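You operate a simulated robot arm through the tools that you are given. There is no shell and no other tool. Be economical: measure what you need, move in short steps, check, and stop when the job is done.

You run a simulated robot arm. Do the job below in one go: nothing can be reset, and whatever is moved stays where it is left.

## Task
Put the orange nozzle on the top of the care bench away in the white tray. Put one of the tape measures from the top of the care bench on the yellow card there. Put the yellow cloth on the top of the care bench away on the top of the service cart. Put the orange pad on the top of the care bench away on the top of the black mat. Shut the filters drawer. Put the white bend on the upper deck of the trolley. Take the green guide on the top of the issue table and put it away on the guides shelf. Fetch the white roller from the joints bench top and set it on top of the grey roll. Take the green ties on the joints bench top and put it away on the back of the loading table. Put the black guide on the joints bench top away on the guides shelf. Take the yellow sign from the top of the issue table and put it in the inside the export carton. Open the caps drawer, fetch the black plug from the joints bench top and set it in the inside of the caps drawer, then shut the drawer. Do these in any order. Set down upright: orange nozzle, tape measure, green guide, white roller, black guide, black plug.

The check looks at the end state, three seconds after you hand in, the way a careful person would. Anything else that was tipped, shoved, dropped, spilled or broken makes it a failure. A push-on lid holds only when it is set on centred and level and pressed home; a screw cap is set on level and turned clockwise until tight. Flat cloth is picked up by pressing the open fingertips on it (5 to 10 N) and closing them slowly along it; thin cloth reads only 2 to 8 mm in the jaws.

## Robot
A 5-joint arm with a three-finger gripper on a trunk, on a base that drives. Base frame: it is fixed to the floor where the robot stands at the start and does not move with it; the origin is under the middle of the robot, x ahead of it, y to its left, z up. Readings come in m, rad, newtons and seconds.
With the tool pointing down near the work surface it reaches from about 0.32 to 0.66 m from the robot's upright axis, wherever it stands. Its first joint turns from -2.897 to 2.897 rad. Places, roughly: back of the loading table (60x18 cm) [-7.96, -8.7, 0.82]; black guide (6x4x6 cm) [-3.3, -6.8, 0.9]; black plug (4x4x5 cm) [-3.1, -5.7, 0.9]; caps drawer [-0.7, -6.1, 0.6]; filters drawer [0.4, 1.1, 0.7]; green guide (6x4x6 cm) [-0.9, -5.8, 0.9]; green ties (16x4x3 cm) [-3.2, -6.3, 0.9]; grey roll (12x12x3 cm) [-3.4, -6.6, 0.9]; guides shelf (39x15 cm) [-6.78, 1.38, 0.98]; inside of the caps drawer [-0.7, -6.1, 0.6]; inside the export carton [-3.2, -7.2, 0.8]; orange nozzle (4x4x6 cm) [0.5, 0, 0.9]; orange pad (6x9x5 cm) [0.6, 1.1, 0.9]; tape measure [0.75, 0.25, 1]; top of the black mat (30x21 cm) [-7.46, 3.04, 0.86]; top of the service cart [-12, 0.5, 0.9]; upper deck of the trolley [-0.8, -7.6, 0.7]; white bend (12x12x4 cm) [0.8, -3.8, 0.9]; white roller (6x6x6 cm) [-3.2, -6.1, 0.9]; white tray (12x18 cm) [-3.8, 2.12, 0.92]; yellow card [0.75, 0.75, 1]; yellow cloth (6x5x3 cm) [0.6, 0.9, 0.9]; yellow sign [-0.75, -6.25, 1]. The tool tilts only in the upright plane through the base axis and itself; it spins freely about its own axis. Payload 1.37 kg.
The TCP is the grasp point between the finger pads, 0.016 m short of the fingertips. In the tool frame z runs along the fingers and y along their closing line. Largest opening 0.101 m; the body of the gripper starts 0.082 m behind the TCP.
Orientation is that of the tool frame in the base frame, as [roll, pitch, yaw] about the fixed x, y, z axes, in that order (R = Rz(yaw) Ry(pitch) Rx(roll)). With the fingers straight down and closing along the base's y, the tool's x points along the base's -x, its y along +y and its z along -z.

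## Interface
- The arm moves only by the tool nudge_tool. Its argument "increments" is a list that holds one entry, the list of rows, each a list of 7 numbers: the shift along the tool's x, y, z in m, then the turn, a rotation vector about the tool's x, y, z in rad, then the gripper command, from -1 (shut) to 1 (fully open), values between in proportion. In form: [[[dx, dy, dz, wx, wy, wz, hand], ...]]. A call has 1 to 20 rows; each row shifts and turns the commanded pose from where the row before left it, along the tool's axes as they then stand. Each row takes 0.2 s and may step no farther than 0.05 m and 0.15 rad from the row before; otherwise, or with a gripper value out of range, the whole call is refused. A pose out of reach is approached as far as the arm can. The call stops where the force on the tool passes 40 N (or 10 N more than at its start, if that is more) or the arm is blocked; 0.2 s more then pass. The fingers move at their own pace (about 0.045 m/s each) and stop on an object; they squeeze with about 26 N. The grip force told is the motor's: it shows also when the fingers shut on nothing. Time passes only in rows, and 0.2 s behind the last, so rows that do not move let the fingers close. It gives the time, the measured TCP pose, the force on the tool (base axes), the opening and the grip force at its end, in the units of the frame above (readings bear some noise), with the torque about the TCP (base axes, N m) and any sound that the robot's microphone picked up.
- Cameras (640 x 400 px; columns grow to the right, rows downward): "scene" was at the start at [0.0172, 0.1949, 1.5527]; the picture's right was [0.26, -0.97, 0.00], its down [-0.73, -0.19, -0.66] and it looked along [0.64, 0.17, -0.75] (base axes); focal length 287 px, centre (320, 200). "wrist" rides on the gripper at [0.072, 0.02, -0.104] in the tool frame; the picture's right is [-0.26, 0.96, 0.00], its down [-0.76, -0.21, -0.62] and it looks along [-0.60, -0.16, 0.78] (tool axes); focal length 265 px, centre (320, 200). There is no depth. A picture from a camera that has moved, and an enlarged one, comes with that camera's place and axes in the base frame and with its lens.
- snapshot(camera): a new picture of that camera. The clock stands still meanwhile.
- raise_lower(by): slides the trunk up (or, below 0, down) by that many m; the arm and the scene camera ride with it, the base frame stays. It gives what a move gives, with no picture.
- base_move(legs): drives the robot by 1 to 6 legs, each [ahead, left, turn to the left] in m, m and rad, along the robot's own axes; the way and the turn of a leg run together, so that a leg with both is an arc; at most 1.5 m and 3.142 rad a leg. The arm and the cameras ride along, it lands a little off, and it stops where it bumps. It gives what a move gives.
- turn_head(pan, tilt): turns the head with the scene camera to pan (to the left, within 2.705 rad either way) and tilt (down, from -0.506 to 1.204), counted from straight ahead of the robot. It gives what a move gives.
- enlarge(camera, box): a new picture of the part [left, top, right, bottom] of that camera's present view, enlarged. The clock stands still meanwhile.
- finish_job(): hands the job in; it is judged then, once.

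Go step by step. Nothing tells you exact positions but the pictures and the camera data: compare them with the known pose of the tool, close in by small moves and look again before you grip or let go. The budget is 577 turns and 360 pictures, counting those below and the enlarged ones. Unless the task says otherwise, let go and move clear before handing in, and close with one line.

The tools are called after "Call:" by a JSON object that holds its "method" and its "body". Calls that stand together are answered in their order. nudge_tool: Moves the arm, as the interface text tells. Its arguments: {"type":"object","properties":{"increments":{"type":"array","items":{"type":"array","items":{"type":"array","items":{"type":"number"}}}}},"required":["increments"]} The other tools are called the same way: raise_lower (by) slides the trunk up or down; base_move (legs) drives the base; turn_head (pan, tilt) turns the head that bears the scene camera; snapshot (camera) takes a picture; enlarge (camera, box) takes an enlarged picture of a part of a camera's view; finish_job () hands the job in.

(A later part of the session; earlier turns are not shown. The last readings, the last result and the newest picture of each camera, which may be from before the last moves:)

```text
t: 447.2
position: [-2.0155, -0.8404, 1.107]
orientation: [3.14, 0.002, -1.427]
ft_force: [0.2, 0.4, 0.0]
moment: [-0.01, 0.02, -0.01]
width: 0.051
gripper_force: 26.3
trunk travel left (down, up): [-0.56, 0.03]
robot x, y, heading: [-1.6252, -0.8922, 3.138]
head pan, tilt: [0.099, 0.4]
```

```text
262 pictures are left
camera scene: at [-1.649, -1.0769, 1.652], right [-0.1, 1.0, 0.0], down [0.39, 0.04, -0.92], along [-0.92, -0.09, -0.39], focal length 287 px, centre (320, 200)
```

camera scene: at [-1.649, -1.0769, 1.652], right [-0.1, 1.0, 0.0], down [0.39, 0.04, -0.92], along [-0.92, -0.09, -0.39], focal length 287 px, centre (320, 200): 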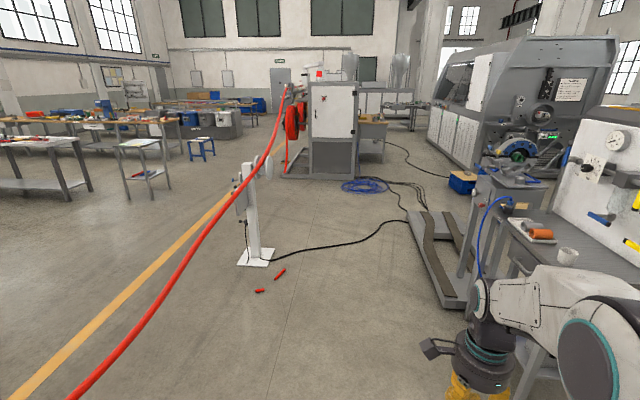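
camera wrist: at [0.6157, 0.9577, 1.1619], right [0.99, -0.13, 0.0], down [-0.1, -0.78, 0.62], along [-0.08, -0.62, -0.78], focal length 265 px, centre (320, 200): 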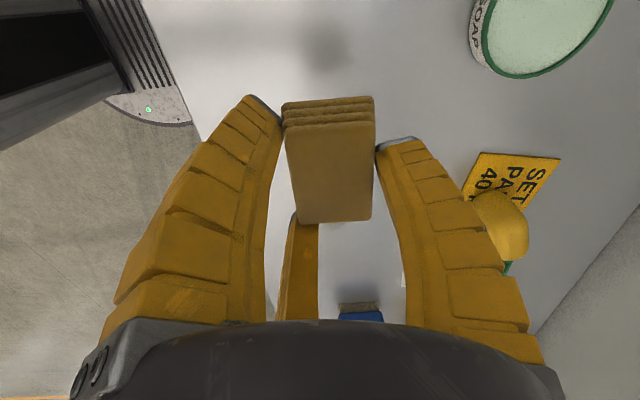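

Clear. I continue on the known route.

Call:
{"method": "base_move", "body": {"legs": [[1.5, 0, 0], [1.5, 0, 0], [0.95, 0, 0], [0, -1.05, 0]]}}

Call:
{"method": "base_move", "body": {"legs": [[1.4, 0, 0], [0, -0.25, 0], [1.5, 0, 0], [1.5, 0, 0], [0.5, 0, 0]]}}

Call:
{"method": "turn_head", "body": {"pan": 0, "tilt": 0.6}}

Call:
{"method": "snapshot", "body": {"camera": "scene"}}

```text
t: 471.2
position: [-5.989, 0.2332, 1.1076]
orientation: [3.141, 0.0, -1.418]
ft_force: [1.0, 0.3, 0.2]
moment: [0.03, -0.04, -0.02]
width: 0.0503
gripper_force: 26.4
trunk travel left (down, up): [-0.56, 0.03]
robot x, y, heading: [-5.5892, 0.185, -3.137]
head pan, tilt: [0.099, 0.4]
```

```text
t: 495.9
position: [-10.8221, 0.3568, 1.1069]
orientation: [3.14, -0.001, -1.382]
ft_force: [-0.5, -0.1, -1.4]
moment: [0.0, 0.01, -0.03]
width: 0.05
gripper_force: 26.1
trunk travel left (down, up): [-0.56, 0.03]
robot x, y, heading: [-10.4212, 0.3217, -3.096]
head pan, tilt: [0.099, 0.4]
```

```text
t: 496.6
position: [-10.8209, 0.3552, 1.1069]
orientation: [3.14, -0.001, -1.381]
ft_force: [-0.1, -0.3, -0.7]
moment: [0.02, -0.01, 0.01]
width: 0.0499
gripper_force: 26.1
trunk travel left (down, up): [-0.56, 0.03]
robot x, y, heading: [-10.4228, 0.3222, -3.094]
head pan, tilt: [0.0, 0.6]
```

```text
261 pictures are left
camera scene: at [-10.4413, 0.145, 1.6339], right [-0.04, 1.0, 0.0], down [0.56, 0.03, -0.83], along [-0.82, -0.04, -0.56], focal length 287 px, centre (320, 200)
```

scene: 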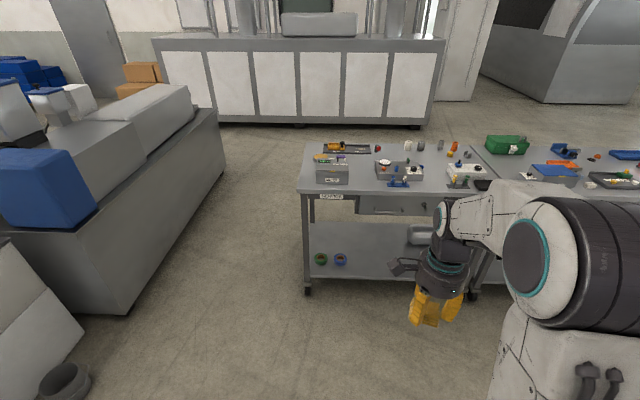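

I go closer to the cart and examine its top for a free spot.

Call:
{"method": "base_move", "body": {"legs": [[0.55, -0.1, -0.045]]}}

Call:
{"method": "turn_head", "body": {"pan": 0, "tilt": 0.8}}

Call:
{"method": "snapshot", "body": {"camera": "scene"}}

Call:
{"method": "snapshot", "body": {"camera": "wrist"}}

```text
t: 499.8
position: [-11.3661, 0.4632, 1.1065]
orientation: [3.139, 0.0, -1.427]
ft_force: [-0.3, 0.2, -0.9]
moment: [0.01, -0.01, 0.01]
width: 0.05
gripper_force: 25.6
trunk travel left (down, up): [-0.56, 0.03]
robot x, y, heading: [-10.9719, 0.4107, 3.138]
head pan, tilt: [0.0, 0.6]
```

```text
t: 500.6
position: [-11.3652, 0.4626, 1.1072]
orientation: [3.141, -0.001, -1.427]
ft_force: [0.4, -0.6, -0.4]
moment: [0.01, -0.01, 0.02]
width: 0.0498
gripper_force: 25.6
trunk travel left (down, up): [-0.56, 0.03]
robot x, y, heading: [-10.9683, 0.4095, 3.143]
head pan, tilt: [0.0, 0.799]
```

```text
260 pictures are left
camera scene: at [-10.9883, 0.2346, 1.617], right [0.0, 1.0, 0.0], down [0.72, 0.0, -0.7], along [-0.7, 0.0, -0.72], focal length 287 px, centre (320, 200)
```

scene: 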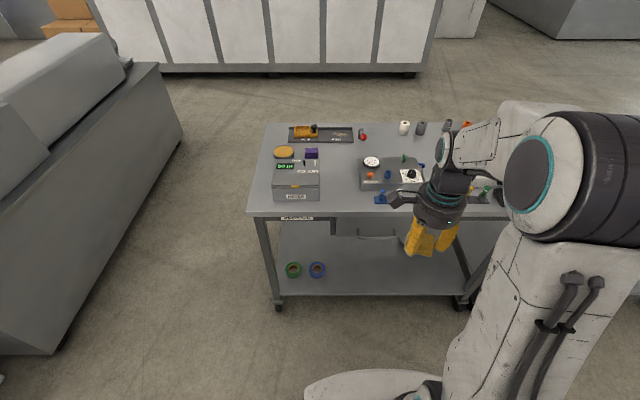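

```text
259 pictures are left
camera wrist: at [-11.3747, 0.3875, 1.2109], right [-0.99, 0.12, 0.0], down [0.1, 0.78, 0.62], along [0.08, 0.62, -0.78], focal length 265 px, centre (320, 200)
```

wrist: 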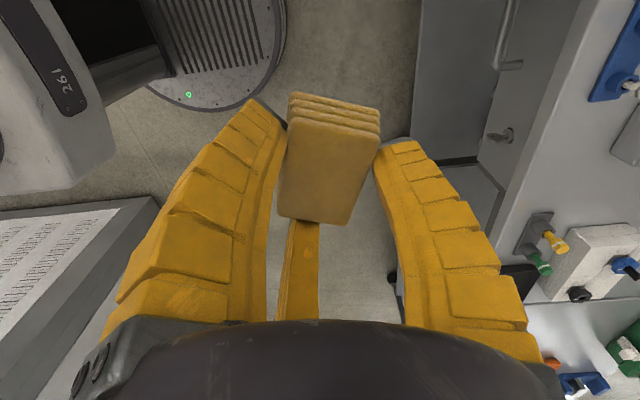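

I enlarge the cart top between the two instrument boxes, which looks free.

Call:
{"method": "enlarge", "body": {"camera": "scene", "box": [240, 110, 440, 235]}}

```text
3.20 times, centred on (340, 172) of scene
camera zoom: at [-10.9883, 0.2346, 1.617], right [0.0, 1.0, 0.0], down [0.72, 0.0, -0.7], along [-0.7, 0.0, -0.72], focal length 919 px, centre (256, 288)
```

zoom: 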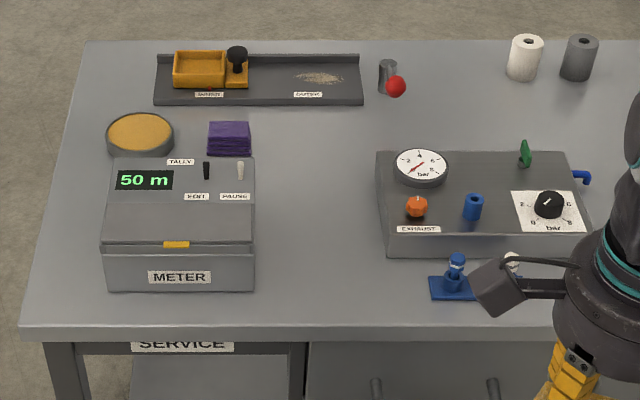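

The cart is labelled SERVICE; the gap between METER box and gauge box, near (-11.71, 0.315), is free. I drive in and bring the cloth over it.

Call:
{"method": "base_move", "body": {"legs": [[0.2, 0, 0]]}}

Call:
{"method": "nudge_tool", "body": {"increments": [[[0.045, 0, 0, 0, 0, 0, -1], [0.045, 0, 0, 0, 0, 0, -1], [0.045, 0.02, 0, 0, 0, 0, -1], [0.012, 0.045, 0, 0, 0, 0, -1], [0.012, 0.045, 0.01, 0, 0, 0, -1], [0, 0, 0.045, 0, 0, 0, -1]]]}}

Call:
{"method": "snapshot", "body": {"camera": "wrist"}}

Call:
{"method": "enlarge", "body": {"camera": "scene", "box": [240, 130, 440, 255]}}

```text
t: 502.1
position: [-11.5653, 0.4622, 1.1064]
orientation: [3.141, 0.0, -1.427]
ft_force: [0.0, 0.1, 0.0]
moment: [0.01, 0.01, 0.02]
width: 0.0502
gripper_force: 26.6
trunk travel left (down, up): [-0.56, 0.03]
robot x, y, heading: [-11.1677, 0.4089, 3.144]
head pan, tilt: [0.0, 0.799]
```

```text
t: 503.6
position: [-11.6498, 0.2882, 1.0488]
orientation: [3.14, -0.001, -1.428]
ft_force: [0.9, -0.7, -0.9]
moment: [0.02, 0.01, -0.02]
width: 0.0499
gripper_force: 25.8
trunk travel left (down, up): [-0.56, 0.03]
robot x, y, heading: [-11.1705, 0.4103, 3.14]
head pan, tilt: [0.0, 0.799]
```

```text
257 pictures are left
camera wrist: at [-11.6585, 0.2127, 1.1517], right [-0.99, 0.12, 0.0], down [0.1, 0.78, 0.62], along [0.08, 0.62, -0.78], focal length 265 px, centre (320, 200)
```

wrist: 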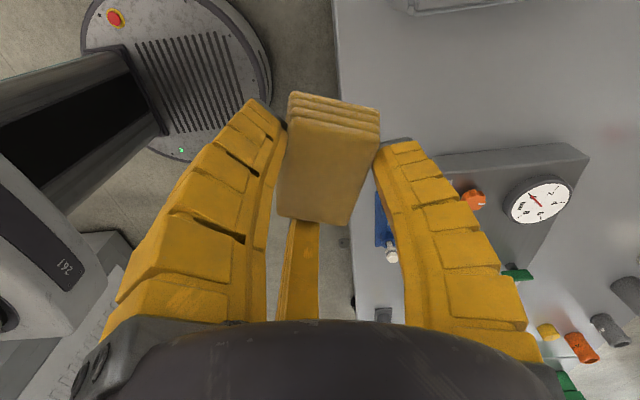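

```text
3.20 times, centred on (340, 192) of scene
camera zoom: at [-11.1871, 0.2348, 1.617], right [0.0, 1.0, 0.0], down [0.72, 0.0, -0.7], along [-0.7, 0.0, -0.72], focal length 919 px, centre (256, 224)
```

zoom: 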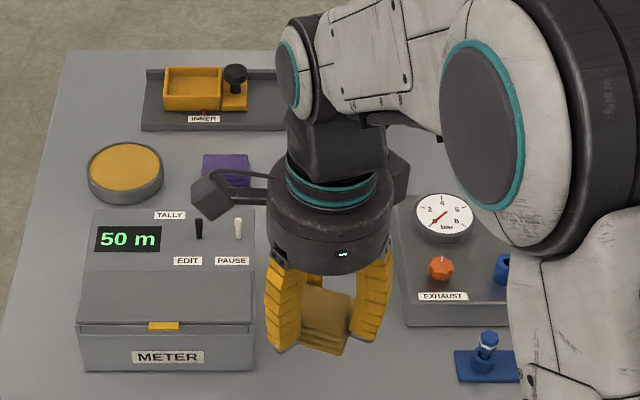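

The cart edge is near x −11.67. I shift to (-11.725, 0.325), clear of the METER box, gauge box and the blue piece.

Call:
{"method": "nudge_tool", "body": {"increments": [[[-0.024, 0.0345, 0, 0, 0, 0, -1], [-0.0234, 0.0345, 0, 0, 0, 0, -1], [0, 0, 0.03, 0, 0, 0, -1], [0, 0, 0.02, 0, 0, 0, -1]]]}}

Call:
{"method": "snapshot", "body": {"camera": "wrist"}}

Call:
{"method": "enlarge", "body": {"camera": "scene", "box": [240, 130, 440, 255]}}

```text
t: 504.6
position: [-11.7262, 0.3244, 1.0013]
orientation: [3.14, 0.0, -1.426]
ft_force: [0.1, 0.0, -0.1]
moment: [0.03, -0.03, 0.01]
width: 0.05
gripper_force: 26.0
trunk travel left (down, up): [-0.56, 0.03]
robot x, y, heading: [-11.1677, 0.411, 3.138]
head pan, tilt: [0.0, 0.799]
```

```text
255 pictures are left
camera wrist: at [-11.7347, 0.2497, 1.1048], right [-0.99, 0.12, 0.0], down [0.1, 0.78, 0.62], along [0.08, 0.62, -0.78], focal length 265 px, centre (320, 200)
```

wrist: 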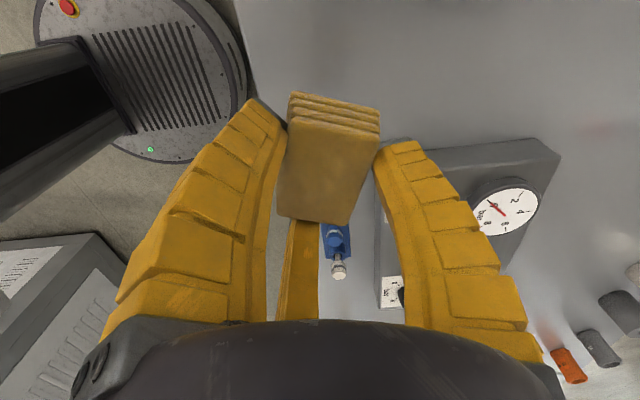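

```text
3.20 times, centred on (340, 192) of scene
camera zoom: at [-11.1872, 0.2349, 1.617], right [0.0, 1.0, 0.0], down [0.72, 0.0, -0.7], along [-0.7, 0.0, -0.72], focal length 919 px, centre (256, 224)
```

zoom: 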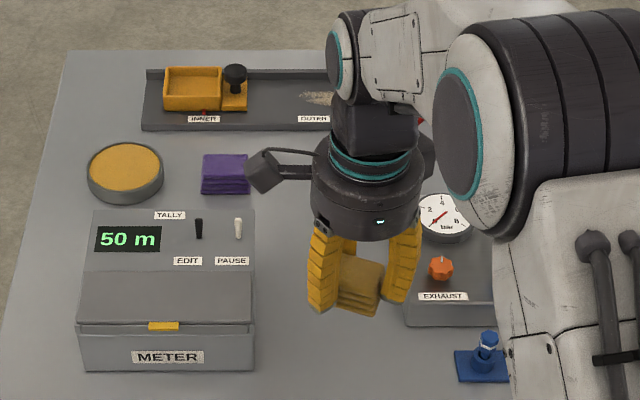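

Clear on all sides; I shift 1 cm away from the gauge box and lower until it touches.

Call:
{"method": "nudge_tool", "body": {"increments": [[[0.01, 0, 0.03, 0, 0, 0, -1], [0, 0, 0.03, 0, 0, 0, -1], [0, 0, 0.01, 0, 0, 0, -1], [0, 0, 0.005, 0, 0, 0, -1], [0, 0, 0, 0, 0, 0, -1]]]}}

```text
t: 505.8
position: [-11.7248, 0.3165, 0.9271]
orientation: [3.141, 0.001, -1.426]
ft_force: [0.0, -0.1, 0.8]
moment: [0.01, 0.05, 0.03]
width: 0.0498
gripper_force: 26.2
trunk travel left (down, up): [-0.56, 0.03]
robot x, y, heading: [-11.171, 0.4126, 3.138]
head pan, tilt: [0.0, 0.799]
```

Call:
{"method": "nudge_tool", "body": {"increments": [[[0, 0, 0.005, 0, 0, 0, -1], [0, 0, 0.005, 0, 0, 0, -1], [0, 0, 0.005, 0, 0, 0, -1], [0, 0, 0, 0, 0, 0, -1]]]}}

Call:
{"method": "enlarge", "body": {"camera": "scene", "box": [240, 130, 440, 255]}}

```text
t: 506.8
position: [-11.7248, 0.3177, 0.9134]
orientation: [3.14, 0.0, -1.427]
ft_force: [0.6, -0.3, -0.2]
moment: [0.0, 0.02, 0.0]
width: 0.0502
gripper_force: 26.3
trunk travel left (down, up): [-0.56, 0.03]
robot x, y, heading: [-11.1691, 0.413, 3.138]
head pan, tilt: [0.0, 0.799]
```

```text
3.20 times, centred on (340, 192) of scene
camera zoom: at [-11.1868, 0.2349, 1.617], right [0.0, 1.0, 0.0], down [0.72, 0.0, -0.7], along [-0.7, 0.0, -0.72], focal length 919 px, centre (256, 224)
```

zoom: 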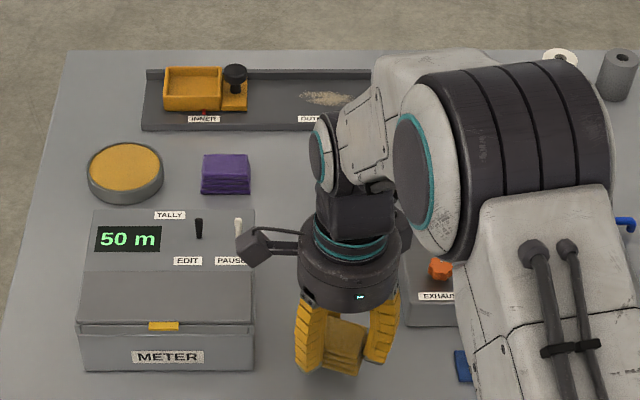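

Not yet in contact; I keep lowering in small steps.

Call:
{"method": "nudge_tool", "body": {"increments": [[[0, 0, 0.005, 0, 0, 0, -1], [0, 0, 0.005, 0, 0, 0, -1], [0, 0, 0.005, 0, 0, 0, -1], [0, 0, 0.005, 0, 0, 0, -1], [0, 0, 0, 0, 0, 0, -1]]]}}

Call:
{"method": "snapshot", "body": {"camera": "wrist"}}

```text
t: 507.9
position: [-11.724, 0.3147, 0.8915]
orientation: [3.14, 0.001, -1.427]
ft_force: [-0.2, 0.2, 0.1]
moment: [0.0, -0.02, 0.0]
width: 0.05
gripper_force: 25.7
trunk travel left (down, up): [-0.56, 0.03]
robot x, y, heading: [-11.1693, 0.4123, 3.137]
head pan, tilt: [0.0, 0.799]
```

```text
252 pictures are left
camera wrist: at [-11.7334, 0.2414, 0.996], right [-0.99, 0.12, 0.0], down [0.1, 0.78, 0.62], along [0.08, 0.62, -0.78], focal length 265 px, centre (320, 200)
```

wrist: 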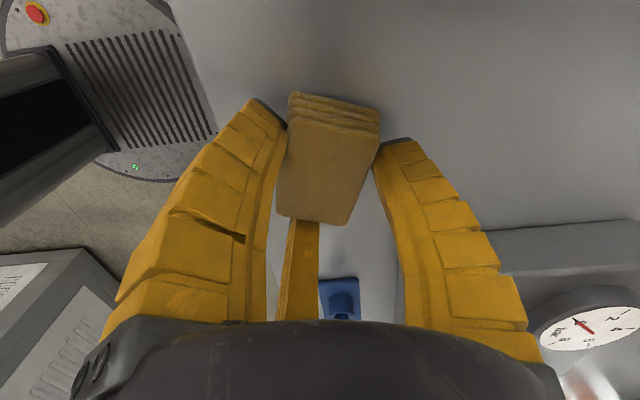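

Call:
{"method": "nudge_tool", "body": {"increments": [[[0, 0, 0.005, 0, 0, 0, -1], [0, 0, 0.005, 0, 0, 0, -1], [0, 0, 0.005, 0, 0, 0, -1], [0, 0, 0.005, 0, 0, 0, -1], [0, 0, 0, 0, 0, 0, -1]]]}}

Call:
{"method": "enlarge", "body": {"camera": "scene", "box": [240, 150, 440, 275]}}

```text
t: 509.1
position: [-11.7253, 0.316, 0.8762]
orientation: [3.132, 0.0, -1.427]
ft_force: [2.0, -4.0, 34.0]
moment: [-0.12, -0.07, 0.0]
width: 0.0532
gripper_force: 26.3
trunk travel left (down, up): [-0.56, 0.03]
robot x, y, heading: [-11.1648, 0.4105, 3.145]
head pan, tilt: [0.0, 0.799]
```

```text
3.20 times, centred on (340, 212) of scene
camera zoom: at [-11.1827, 0.2349, 1.6172], right [0.0, 1.0, 0.0], down [0.72, 0.0, -0.7], along [-0.7, 0.0, -0.72], focal length 919 px, centre (256, 160)
```

zoom: 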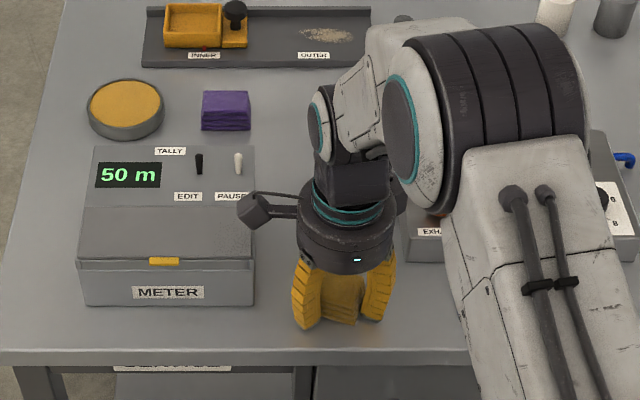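

It now rests on the cart top. I ease up, open and lift away.

Call:
{"method": "nudge_tool", "body": {"increments": [[[0, 0, -0.003, 0, 0, 0, 0], [0, 0, 0, 0, 0, 0, 0.2], [0, 0, 0, 0, 0, 0, 0.4], [0, 0, 0, 0, 0, 0, 0.4], [0, 0, -0.03, 0, 0, 0, 0.4], [0, 0, -0.04, 0, 0, 0, 0.4], [0, 0, -0.045, 0, 0, 0, 0.4], [0, 0, -0.045, 0, 0, 0, 1], [0, -0.045, -0.02, 0, 0, 0, 1], [0, -0.045, 0, 0, 0, 0, 1], [0, -0.04, 0, 0, 0, 0, 1]]]}}

Call:
{"method": "enlarge", "body": {"camera": "scene", "box": [240, 150, 440, 275]}}

Call:
{"method": "snapshot", "body": {"camera": "wrist"}}

```text
t: 511.6
position: [-11.5933, 0.336, 1.0553]
orientation: [3.141, 0.0, -1.429]
ft_force: [0.5, 0.2, 0.0]
moment: [0.01, -0.01, -0.01]
width: 0.1006
gripper_force: 0.1
trunk travel left (down, up): [-0.56, 0.03]
robot x, y, heading: [-11.1655, 0.4112, 3.139]
head pan, tilt: [0.0, 0.799]
```

```text
3.20 times, centred on (340, 212) of scene
camera zoom: at [-11.1856, 0.235, 1.617], right [0.0, 1.0, 0.0], down [0.72, 0.0, -0.7], along [-0.7, 0.0, -0.72], focal length 919 px, centre (256, 160)
```

zoom: 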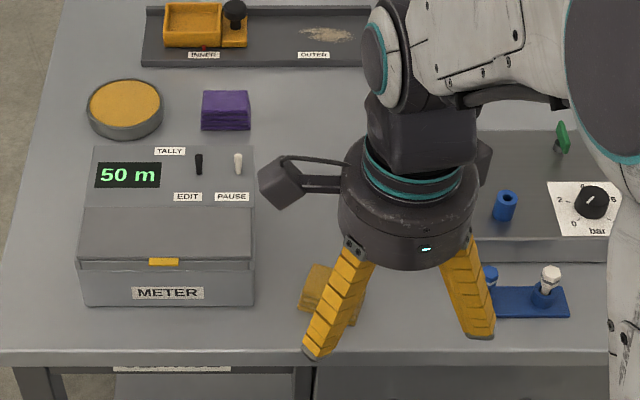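

```text
249 pictures are left
camera wrist: at [-11.6015, 0.2605, 1.1586], right [-0.99, 0.12, 0.0], down [0.1, 0.78, 0.62], along [0.08, 0.62, -0.78], focal length 265 px, centre (320, 200)
```

wrist: 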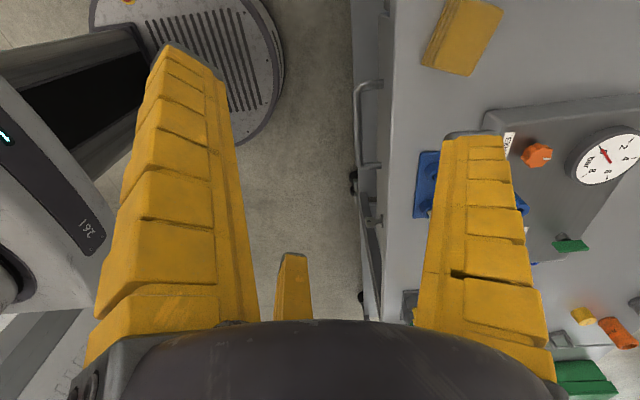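

The cloth lies on the service cart. Next are the tasks in the south; I look that way for a route.

Call:
{"method": "base_move", "body": {"legs": [[-0.7, 0, 0]]}}

Call:
{"method": "turn_head", "body": {"pan": 1.6, "tilt": 0.25}}

Call:
{"method": "snapshot", "body": {"camera": "scene"}}

Call:
{"method": "turn_head", "body": {"pan": 2.5, "tilt": 0.25}}

Call:
{"method": "snapshot", "body": {"camera": "scene"}}

```text
t: 515.4
position: [-10.9012, 0.3329, 1.0553]
orientation: [3.14, 0.0, -1.419]
ft_force: [0.1, 0.7, -0.3]
moment: [0.01, 0.0, 0.01]
width: 0.1005
gripper_force: 0.1
trunk travel left (down, up): [-0.56, 0.03]
robot x, y, heading: [-10.4762, 0.4146, -3.136]
head pan, tilt: [0.0, 0.799]
```

```text
t: 517.0
position: [-10.9011, 0.3332, 1.0543]
orientation: [-3.142, -0.002, -1.422]
ft_force: [-0.9, 0.4, 0.3]
moment: [-0.02, 0.04, -0.01]
width: 0.1007
gripper_force: 0.1
trunk travel left (down, up): [-0.56, 0.03]
robot x, y, heading: [-10.4765, 0.4109, -3.138]
head pan, tilt: [1.6, 0.25]
```

```text
248 pictures are left
camera scene: at [-10.4093, 0.1431, 1.666], right [-1.0, -0.03, 0.0], down [-0.01, 0.25, -0.97], along [0.03, -0.97, -0.25], focal length 287 px, centre (320, 200)
```

scene: 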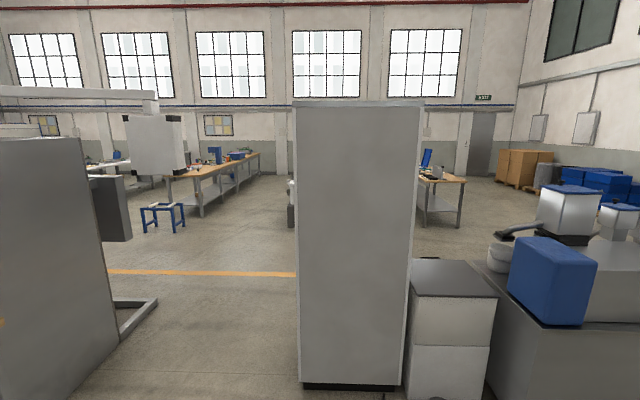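

```text
t: 518.2
position: [-10.9007, 0.3331, 1.0546]
orientation: [3.14, 0.0, -1.422]
ft_force: [0.3, 0.3, 0.6]
moment: [0.01, 0.04, 0.01]
width: 0.1007
gripper_force: 0.0
trunk travel left (down, up): [-0.56, 0.03]
robot x, y, heading: [-10.4763, 0.4124, -3.132]
head pan, tilt: [2.499, 0.25]
```

```text
247 pictures are left
camera scene: at [-10.3375, 0.1808, 1.666], right [-0.6, -0.8, 0.0], down [-0.2, 0.15, -0.97], along [0.78, -0.58, -0.25], focal length 287 px, centre (320, 200)
```

scene: 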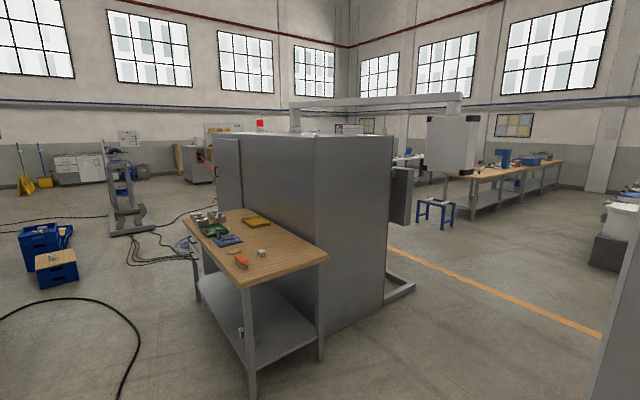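

There is a passage south at x≈-9.55 between the bench/cabinet and the locker. I take it, facing south.

Call:
{"method": "base_move", "body": {"legs": [[-0.92, 0, 0], [0, 0, 1.565], [1.5, 0, 0], [1.5, 0, 0], [0.9, 0, 0]]}}

Call:
{"method": "turn_head", "body": {"pan": 0.5, "tilt": 0.3}}

Call:
{"method": "snapshot", "body": {"camera": "scene"}}

Call:
{"method": "turn_head", "body": {"pan": 1.5, "tilt": 0.3}}

Call:
{"method": "snapshot", "body": {"camera": "scene"}}

```text
t: 545.3
position: [-9.5446, -3.9091, 1.0542]
orientation: [3.141, 0.0, 0.094]
ft_force: [0.1, 0.1, -0.1]
moment: [0.02, -0.03, 0.04]
width: 0.1008
gripper_force: 0.0
trunk travel left (down, up): [-0.56, 0.03]
robot x, y, heading: [-9.6009, -3.4785, -1.62]
head pan, tilt: [2.499, 0.25]
```

```text
t: 547.2
position: [-9.5438, -3.909, 1.0544]
orientation: [3.14, 0.002, 0.094]
ft_force: [0.3, -0.1, -0.3]
moment: [-0.02, -0.02, 0.01]
width: 0.1007
gripper_force: 0.1
trunk travel left (down, up): [-0.56, 0.03]
robot x, y, heading: [-9.5986, -3.4783, -1.622]
head pan, tilt: [0.499, 0.3]
```

```text
246 pictures are left
camera scene: at [-9.3783, -3.5129, 1.6613], right [-0.9, -0.43, 0.0], down [-0.13, 0.27, -0.96], along [0.41, -0.86, -0.3], focal length 287 px, centre (320, 200)
```

scene: 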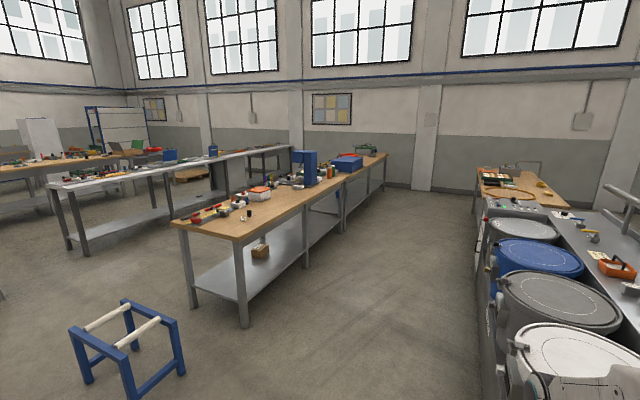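

```text
t: 548.5
position: [-9.5435, -3.9098, 1.0543]
orientation: [3.141, 0.001, 0.094]
ft_force: [0.3, 0.2, 0.1]
moment: [-0.01, 0.01, 0.03]
width: 0.1007
gripper_force: 0.0
trunk travel left (down, up): [-0.56, 0.03]
robot x, y, heading: [-9.5961, -3.4809, -1.623]
head pan, tilt: [1.499, 0.3]
```

```text
245 pictures are left
camera scene: at [-9.3262, -3.4403, 1.6613], right [-0.12, -0.99, 0.0], down [-0.29, 0.04, -0.96], along [0.95, -0.12, -0.3], focal length 287 px, centre (320, 200)
```

scene: 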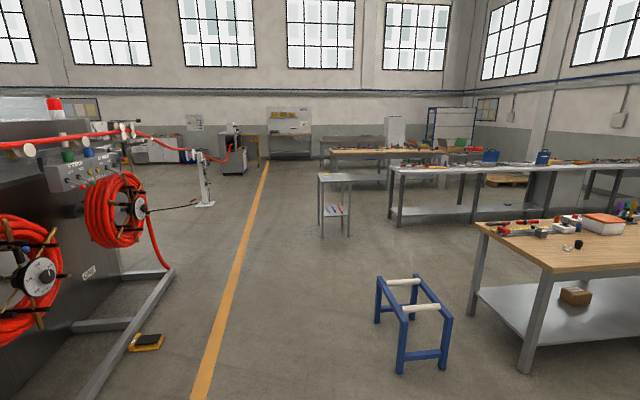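

Overview: loading table x −8.3…−7.6 down to y≈−9, grey table at x≈−5.3, joints bench beyond. I drive east along y≈−3.4 and look.

Call:
{"method": "base_move", "body": {"legs": [[0, 0, 1.62], [1.5, 0.0, 0], [1.5, 0, 0], [1.5, 0, 0], [1.0, 0, 0]]}}

Call:
{"method": "turn_head", "body": {"pan": -0.8, "tilt": 0.35}}

Call:
{"method": "snapshot", "body": {"camera": "scene"}}

```text
t: 578.4
position: [-3.7234, -3.5785, 1.054]
orientation: [3.14, 0.0, 1.7]
ft_force: [0.3, 0.4, 0.2]
moment: [-0.02, 0.01, 0.0]
width: 0.1006
gripper_force: 0.1
trunk travel left (down, up): [-0.56, 0.03]
robot x, y, heading: [-4.1542, -3.6481, -0.021]
head pan, tilt: [1.499, 0.3]
```

```text
t: 580.6
position: [-3.7243, -3.5781, 1.0539]
orientation: [3.139, 0.001, 1.698]
ft_force: [1.0, -0.2, 0.6]
moment: [0.01, 0.02, -0.02]
width: 0.1005
gripper_force: 0.0
trunk travel left (down, up): [-0.56, 0.03]
robot x, y, heading: [-4.1535, -3.6473, -0.016]
head pan, tilt: [-0.799, 0.351]
```

```text
244 pictures are left
camera scene: at [-4.1435, -3.5389, 1.6566], right [-0.73, -0.68, 0.0], down [-0.24, 0.25, -0.94], along [0.64, -0.68, -0.34], focal length 287 px, centre (320, 200)
```

scene: 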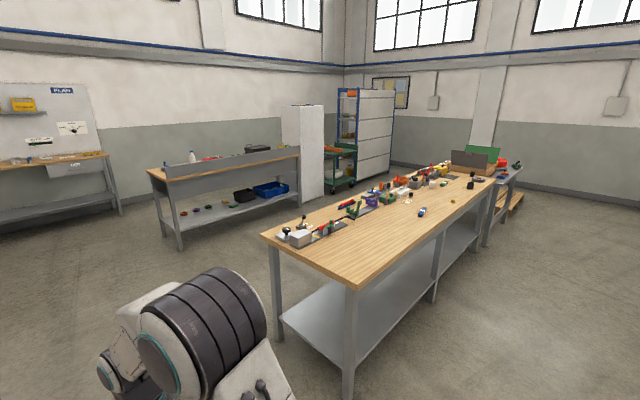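

The joints bench spans x −3.54…−2.88 from y −4.4 south; its parts stand along the middle. I go down its west side and look.

Call:
{"method": "base_move", "body": {"legs": [[0, -1.2, 0.018], [0, -1.0, 0]]}}

Call:
{"method": "turn_head", "body": {"pan": -0.1, "tilt": 0.7}}

Call:
{"method": "snapshot", "body": {"camera": "scene"}}

```text
t: 591.4
position: [-3.7564, -5.7688, 1.0558]
orientation: [3.14, -0.001, 1.702]
ft_force: [-0.2, 0.5, 0.1]
moment: [0.0, 0.02, 0.0]
width: 0.1004
gripper_force: 0.1
trunk travel left (down, up): [-0.56, 0.03]
robot x, y, heading: [-4.1839, -5.8392, -0.016]
head pan, tilt: [-0.799, 0.351]
```

```text
t: 592.5
position: [-3.7565, -5.7688, 1.0543]
orientation: [3.139, 0.001, 1.702]
ft_force: [-0.7, 0.0, 0.1]
moment: [0.01, -0.02, -0.02]
width: 0.1006
gripper_force: 0.1
trunk travel left (down, up): [-0.56, 0.03]
robot x, y, heading: [-4.1881, -5.8413, -0.013]
head pan, tilt: [-0.099, 0.7]
```

```text
243 pictures are left
camera scene: at [-4.1559, -5.6723, 1.6252], right [-0.11, -0.99, 0.0], down [-0.64, 0.07, -0.77], along [0.76, -0.09, -0.64], focal length 287 px, centre (320, 200)
```

scene: 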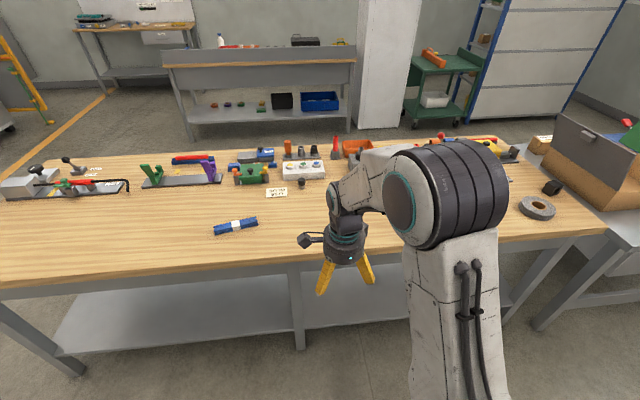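

I see the grey roll and black guide at the right. I shift a bit south and west-look again with the arm swung out of the way.

Call:
{"method": "base_move", "body": {"legs": [[0, -0.55, 0.015]]}}

Call:
{"method": "turn_head", "body": {"pan": 0, "tilt": 0.75}}

Call:
{"method": "snapshot", "body": {"camera": "scene"}}

Call:
{"method": "snapshot", "body": {"camera": "wrist"}}

```text
t: 595.6
position: [-3.7628, -6.3075, 1.0556]
orientation: [3.14, 0.0, 1.714]
ft_force: [-0.8, -0.2, 0.1]
moment: [0.01, 0.01, 0.01]
width: 0.1004
gripper_force: 0.0
trunk travel left (down, up): [-0.56, 0.03]
robot x, y, heading: [-4.1838, -6.3847, -0.0]
head pan, tilt: [-0.099, 0.7]
```

```text
t: 596.3
position: [-3.7632, -6.3074, 1.0545]
orientation: [3.14, 0.001, 1.714]
ft_force: [-0.1, -0.1, -0.1]
moment: [-0.01, 0.0, -0.04]
width: 0.1007
gripper_force: 0.0
trunk travel left (down, up): [-0.56, 0.03]
robot x, y, heading: [-4.1863, -6.3828, -0.005]
head pan, tilt: [0.0, 0.75]
```

```text
242 pictures are left
camera scene: at [-4.164, -6.2093, 1.621], right [0.0, -1.0, 0.0], down [-0.68, 0.0, -0.73], along [0.73, 0.0, -0.68], focal length 287 px, centre (320, 200)
```

scene: 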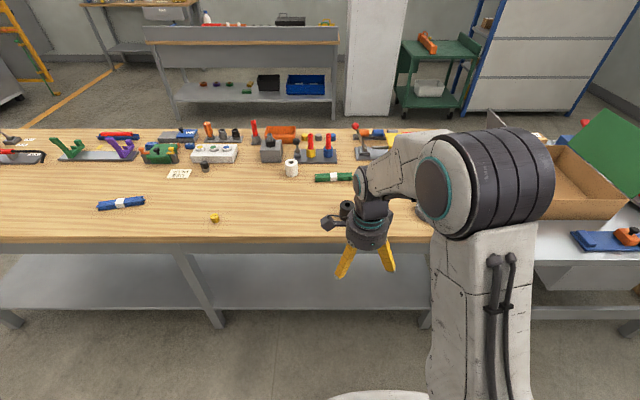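

```text
241 pictures are left
camera wrist: at [-3.7529, -6.2346, 1.1582], right [0.99, -0.12, 0.0], down [-0.1, -0.78, 0.62], along [-0.08, -0.62, -0.78], focal length 265 px, centre (320, 200)
```

wrist: 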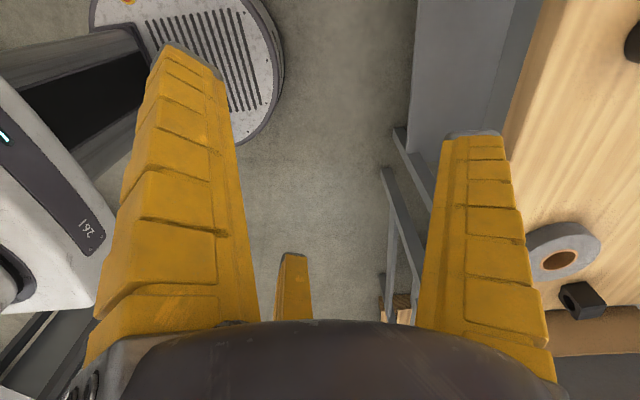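

White roller ≈(-3.22, -6.09), green ties ≈(-3.25, -6.26), black plug ≈(-3.17, -5.72), grey roll further south. I drive in under the bench edge and use the wrist camera on the roller.

Call:
{"method": "nudge_tool", "body": {"increments": [[[0, 0, -0.04, 0, 0, -0.143, 1], [0, 0, -0.03, 0, 0, 0, 1]]]}}

Call:
{"method": "base_move", "body": {"legs": [[0.3, 0.12, 0]]}}

Call:
{"method": "turn_head", "body": {"pan": 0, "tilt": 1.1}}

Call:
{"method": "snapshot", "body": {"camera": "scene"}}

```text
t: 596.9
position: [-3.7636, -6.3084, 1.1226]
orientation: [3.141, 0.0, 1.86]
ft_force: [0.8, 0.0, -0.2]
moment: [0.02, 0.01, 0.01]
width: 0.1006
gripper_force: 0.0
trunk travel left (down, up): [-0.56, 0.03]
robot x, y, heading: [-4.1889, -6.3832, -0.001]
head pan, tilt: [0.0, 0.75]
```

```text
t: 599.0
position: [-3.4621, -6.1896, 1.1223]
orientation: [3.141, 0.0, 1.855]
ft_force: [0.2, -0.5, -0.8]
moment: [-0.06, 0.03, -0.04]
width: 0.1008
gripper_force: 0.0
trunk travel left (down, up): [-0.56, 0.03]
robot x, y, heading: [-3.886, -6.263, -0.0]
head pan, tilt: [0.0, 0.75]
```

```text
t: 599.9
position: [-3.4615, -6.1903, 1.1227]
orientation: [3.141, 0.002, 1.854]
ft_force: [0.4, 0.0, 0.1]
moment: [-0.05, -0.01, 0.0]
width: 0.1008
gripper_force: 0.0
trunk travel left (down, up): [-0.56, 0.03]
robot x, y, heading: [-3.8888, -6.263, -0.005]
head pan, tilt: [0.0, 1.1]
```

```text
240 pictures are left
camera scene: at [-3.883, -6.0886, 1.5953], right [0.0, -1.0, 0.0], down [-0.89, 0.0, -0.45], along [0.45, 0.0, -0.89], focal length 287 px, centre (320, 200)
```

scene: 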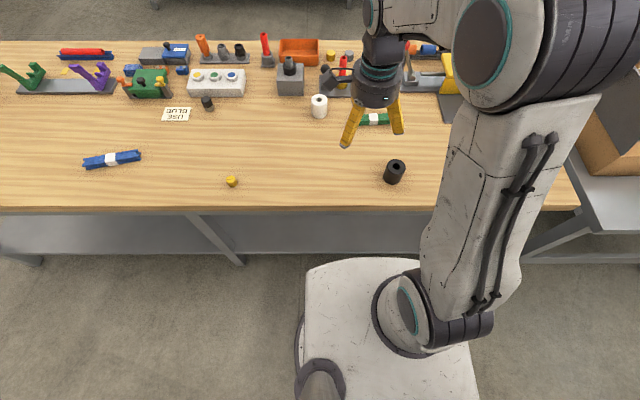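

The base still has room under the bench edge. I move slightly in and north, then bring the tool near the roller.

Call:
{"method": "base_move", "body": {"legs": [[0.045, 0.1, 0.004]]}}

Call:
{"method": "nudge_tool", "body": {"increments": [[[0, 0, 0, 0, 0, 0.15, 1], [0, 0, 0, 0, 0, 0.135, 1], [0, 0.045, 0, 0, 0, 0, 1], [0, 0.045, 0, 0, 0, 0, 1]]]}}

Call:
{"method": "snapshot", "body": {"camera": "wrist"}}

Call:
{"method": "enlarge", "body": {"camera": "scene", "box": [240, 30, 440, 155]}}

```text
t: 601.1
position: [-3.4174, -6.0845, 1.1229]
orientation: [-3.141, 0.002, 1.86]
ft_force: [0.2, 0.0, -0.4]
moment: [-0.02, 0.03, 0.02]
width: 0.1006
gripper_force: 0.1
trunk travel left (down, up): [-0.56, 0.03]
robot x, y, heading: [-3.8441, -6.1648, 0.002]
head pan, tilt: [0.0, 1.1]
```

```text
t: 602.1
position: [-3.328, -6.0853, 1.1222]
orientation: [3.141, 0.001, 1.574]
ft_force: [1.1, -0.2, 0.5]
moment: [0.02, 0.02, -0.01]
width: 0.1007
gripper_force: 0.1
trunk travel left (down, up): [-0.56, 0.03]
robot x, y, heading: [-3.845, -6.1634, -0.0]
head pan, tilt: [0.0, 1.1]
```

```text
239 pictures are left
camera wrist: at [-3.3075, -6.0137, 1.2259], right [0.97, -0.26, 0.0], down [-0.2, -0.76, 0.62], along [-0.16, -0.6, -0.78], focal length 265 px, centre (320, 200)
```

wrist: 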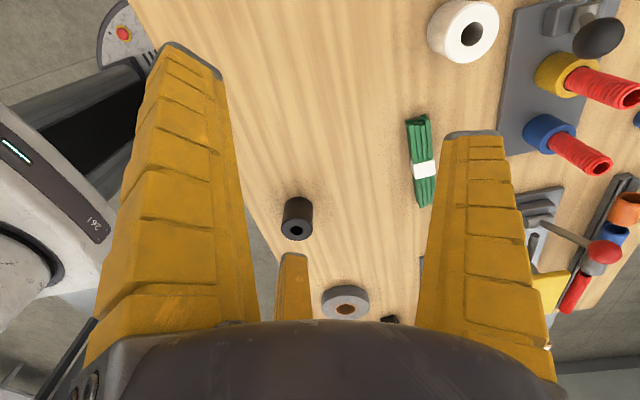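

```text
3.20 times, centred on (340, 92) of scene
camera zoom: at [-3.8385, -5.9876, 1.5952], right [0.0, -1.0, 0.0], down [-0.89, 0.0, -0.45], along [0.45, 0.0, -0.89], focal length 919 px, centre (256, 544)
```

zoom: 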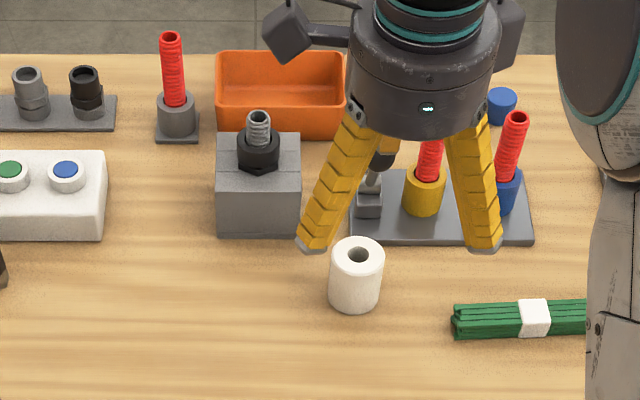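

The roller is at about (-3.19, -6.08) with a plate 3 cm behind it. I come over it with the jaw part-closed and look straight down.

Call:
{"method": "nudge_tool", "body": {"increments": [[[0, 0.045, 0, 0, 0, 0, 0.45], [0.004, 0.045, 0, 0, 0, 0, 0.45], [0, 0.035, 0, 0, 0, 0, 0.45], [0, 0, 0.045, 0, 0, 0, 0.45], [0, 0, 0.03, 0, 0, 0, 0.45]]]}}

Call:
{"method": "snapshot", "body": {"camera": "wrist"}}

Call:
{"method": "enlarge", "body": {"camera": "scene", "box": [240, 30, 440, 155]}}

```text
t: 603.3
position: [-3.2163, -6.0818, 1.0442]
orientation: [3.14, 0.001, 1.577]
ft_force: [0.3, 0.7, 0.0]
moment: [0.0, -0.02, -0.02]
width: 0.0759
gripper_force: 2.0
out of reach, approached as far as the arm can: row 3
trunk travel left (down, up): [-0.56, 0.03]
robot x, y, heading: [-3.8455, -6.163, 0.006]
head pan, tilt: [0.0, 1.1]
```

```text
237 pictures are left
camera wrist: at [-3.1967, -6.0104, 1.149], right [0.97, -0.26, 0.0], down [-0.21, -0.76, 0.62], along [-0.16, -0.6, -0.78], focal length 265 px, centre (320, 200)
```

wrist: 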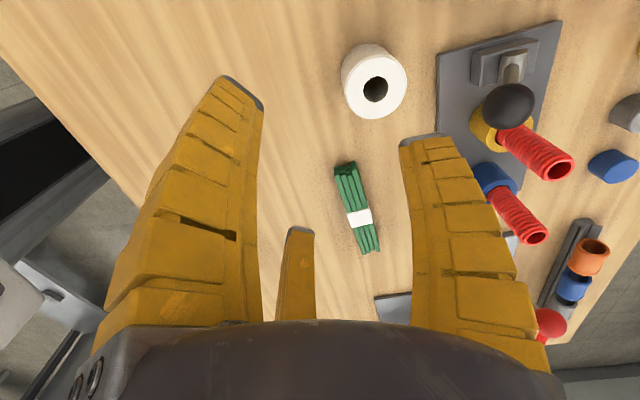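

```text
3.20 times, centred on (340, 92) of scene
camera zoom: at [-3.8403, -5.9877, 1.5952], right [0.0, -1.0, 0.0], down [-0.89, 0.0, -0.45], along [0.45, 0.0, -0.89], focal length 919 px, centre (256, 544)
```

zoom: 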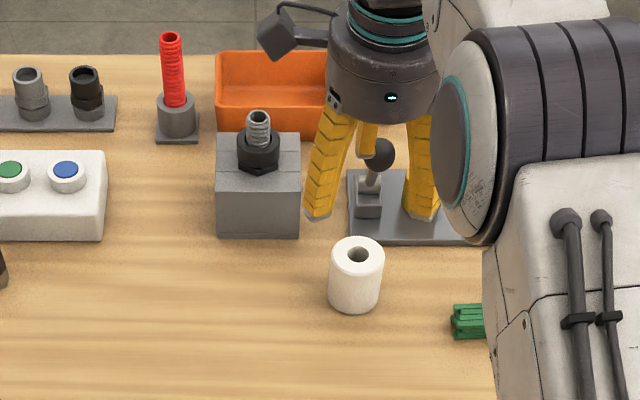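

From both cameras the roller triangulates to (-3.17, -6.084) with the bench top at z≈0.86. That is slightly beyond the straight-down reach, so I tilt the tool 0.15 rad outward and approach.

Call:
{"method": "nudge_tool", "body": {"increments": [[[0, 0, 0, -0.15, 0, 0, 0.45], [-0.002, 0.022, 0.03, 0, 0, 0, 0.45], [0, 0, 0.033, 0, 0, 0, 0.45]]]}}

Call:
{"method": "snapshot", "body": {"camera": "wrist"}}

Call:
{"method": "enlarge", "body": {"camera": "scene", "box": [240, 30, 440, 155]}}

```text
t: 604.1
position: [-3.1842, -6.0856, 0.9852]
orientation: [2.991, -0.016, 1.577]
ft_force: [-0.2, 0.3, -0.4]
moment: [0.0, -0.01, -0.01]
width: 0.0758
gripper_force: 2.0
trunk travel left (down, up): [-0.56, 0.03]
robot x, y, heading: [-3.8428, -6.1639, 0.003]
head pan, tilt: [0.0, 1.1]
```

```text
235 pictures are left
camera wrist: at [-3.1819, -6.0172, 1.0933], right [0.96, -0.26, 0.14], down [-0.29, -0.77, 0.57], along [-0.04, -0.58, -0.81], focal length 265 px, centre (320, 200)
```

wrist: 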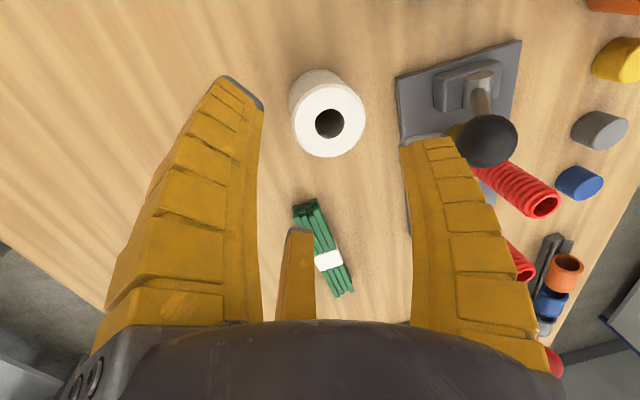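

```text
3.20 times, centred on (340, 92) of scene
camera zoom: at [-3.8397, -5.9876, 1.5953], right [0.0, -1.0, 0.0], down [-0.89, 0.0, -0.45], along [0.45, 0.0, -0.89], focal length 919 px, centre (256, 544)
```

zoom: 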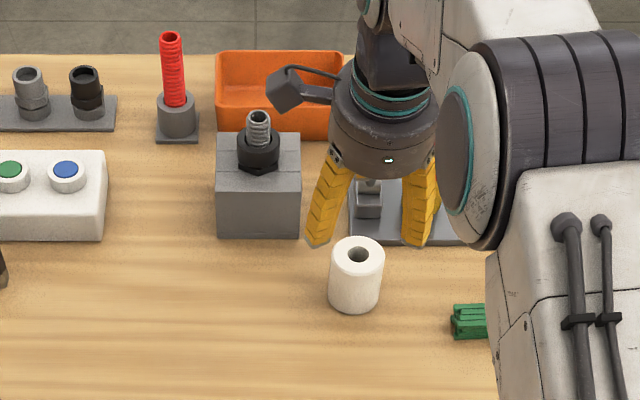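

Everything lines up along the tool axis. I descend 9.4 cm along it and close.

Call:
{"method": "nudge_tool", "body": {"increments": [[[0.0025, 0, 0.03, 0, 0, 0, 0.4], [0, 0, 0.03, 0, 0, 0, 0.4], [0, 0, 0.02, 0, 0, 0, 0.4], [0, 0, 0.014, 0, 0, 0, 0.4], [0, 0, 0, 0, 0, 0, 0.1], [0, 0, 0, 0, 0, 0, -0.2], [0, 0, 0, 0, 0, 0, -0.6], [0, 0, 0, 0, 0, 0, -1], [0, 0, 0, 0, 0, 0, -1]]]}}

Call:
{"method": "snapshot", "body": {"camera": "wrist"}}

Call:
{"method": "enlarge", "body": {"camera": "scene", "box": [240, 30, 440, 155]}}

```text
t: 606.1
position: [-3.1703, -6.084, 0.8927]
orientation: [2.99, -0.017, 1.577]
ft_force: [1.3, -0.1, 5.1]
moment: [-0.12, 0.1, 0.02]
width: 0.0491
gripper_force: 26.0
trunk travel left (down, up): [-0.56, 0.03]
robot x, y, heading: [-3.8487, -6.1616, 0.004]
head pan, tilt: [0.0, 1.1]
```

```text
233 pictures are left
camera wrist: at [-3.1668, -6.0152, 1.0002], right [0.96, -0.26, 0.14], down [-0.29, -0.77, 0.57], along [-0.04, -0.58, -0.81], focal length 265 px, centre (320, 200)
```

wrist: 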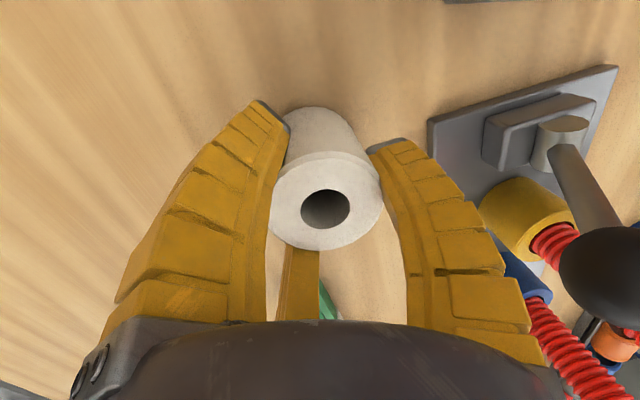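

```text
3.20 times, centred on (340, 92) of scene
camera zoom: at [-3.8401, -5.9877, 1.5953], right [0.0, -1.0, 0.0], down [-0.89, 0.0, -0.45], along [0.45, 0.0, -0.89], focal length 919 px, centre (256, 544)
```

zoom: 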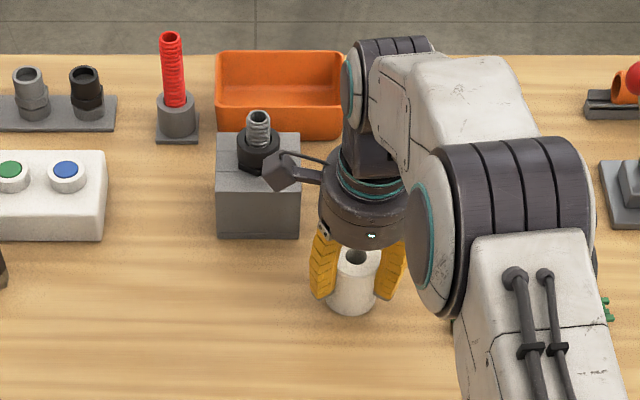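

Gripped. I lift, draw back, and drive the base south so the same arm posture serves over the grey roll near (-3.40, -6.58).

Call:
{"method": "nudge_tool", "body": {"increments": [[[0, 0.006, -0.04, 0, 0, 0, -1], [0, 0.006, -0.04, 0, 0, 0, -1], [0, 0.006, -0.04, 0, 0, 0, -1], [0, -0.045, -0.0067, 0, 0, 0, -1], [0, -0.045, -0.0067, 0, 0, 0, -1], [0, -0.045, -0.0067, 0, 0, 0, -1], [0, -0.045, -0.0067, 0, 0, 0, -1]]]}}

Call:
{"method": "base_move", "body": {"legs": [[0, -0.48, 0]]}}

Call:
{"method": "snapshot", "body": {"camera": "scene"}}

Call:
{"method": "snapshot", "body": {"camera": "wrist"}}

```text
t: 607.7
position: [-3.3539, -6.0896, 1.0147]
orientation: [2.992, -0.025, 1.58]
ft_force: [-0.4, 0.0, -0.5]
moment: [-0.01, -0.02, -0.02]
width: 0.0488
gripper_force: 25.7
out of reach, approached as far as the arm can: row 6, 7
trunk travel left (down, up): [-0.56, 0.03]
robot x, y, heading: [-3.8417, -6.1636, 0.002]
head pan, tilt: [0.0, 1.1]
```

```text
t: 610.5
position: [-3.3521, -6.5692, 1.0131]
orientation: [2.993, -0.024, 1.575]
ft_force: [0.2, -0.3, -0.9]
moment: [0.01, 0.01, -0.01]
width: 0.0482
gripper_force: 26.2
trunk travel left (down, up): [-0.56, 0.03]
robot x, y, heading: [-3.843, -6.6402, 0.008]
head pan, tilt: [0.0, 1.1]
```

```text
231 pictures are left
camera scene: at [-3.8386, -6.466, 1.5953], right [0.0, -1.0, 0.0], down [-0.89, 0.0, -0.45], along [0.45, 0.0, -0.89], focal length 287 px, centre (320, 200)
```

scene: 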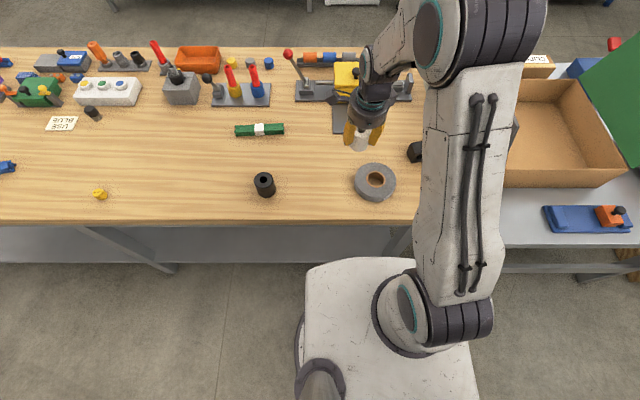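

```text
230 pictures are left
camera wrist: at [-3.3486, -6.5005, 1.1213], right [0.96, -0.26, 0.14], down [-0.29, -0.77, 0.57], along [-0.04, -0.58, -0.81], focal length 265 px, centre (320, 200)
```

wrist: 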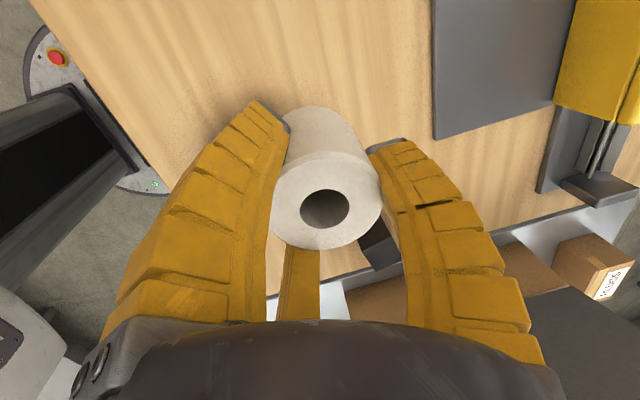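

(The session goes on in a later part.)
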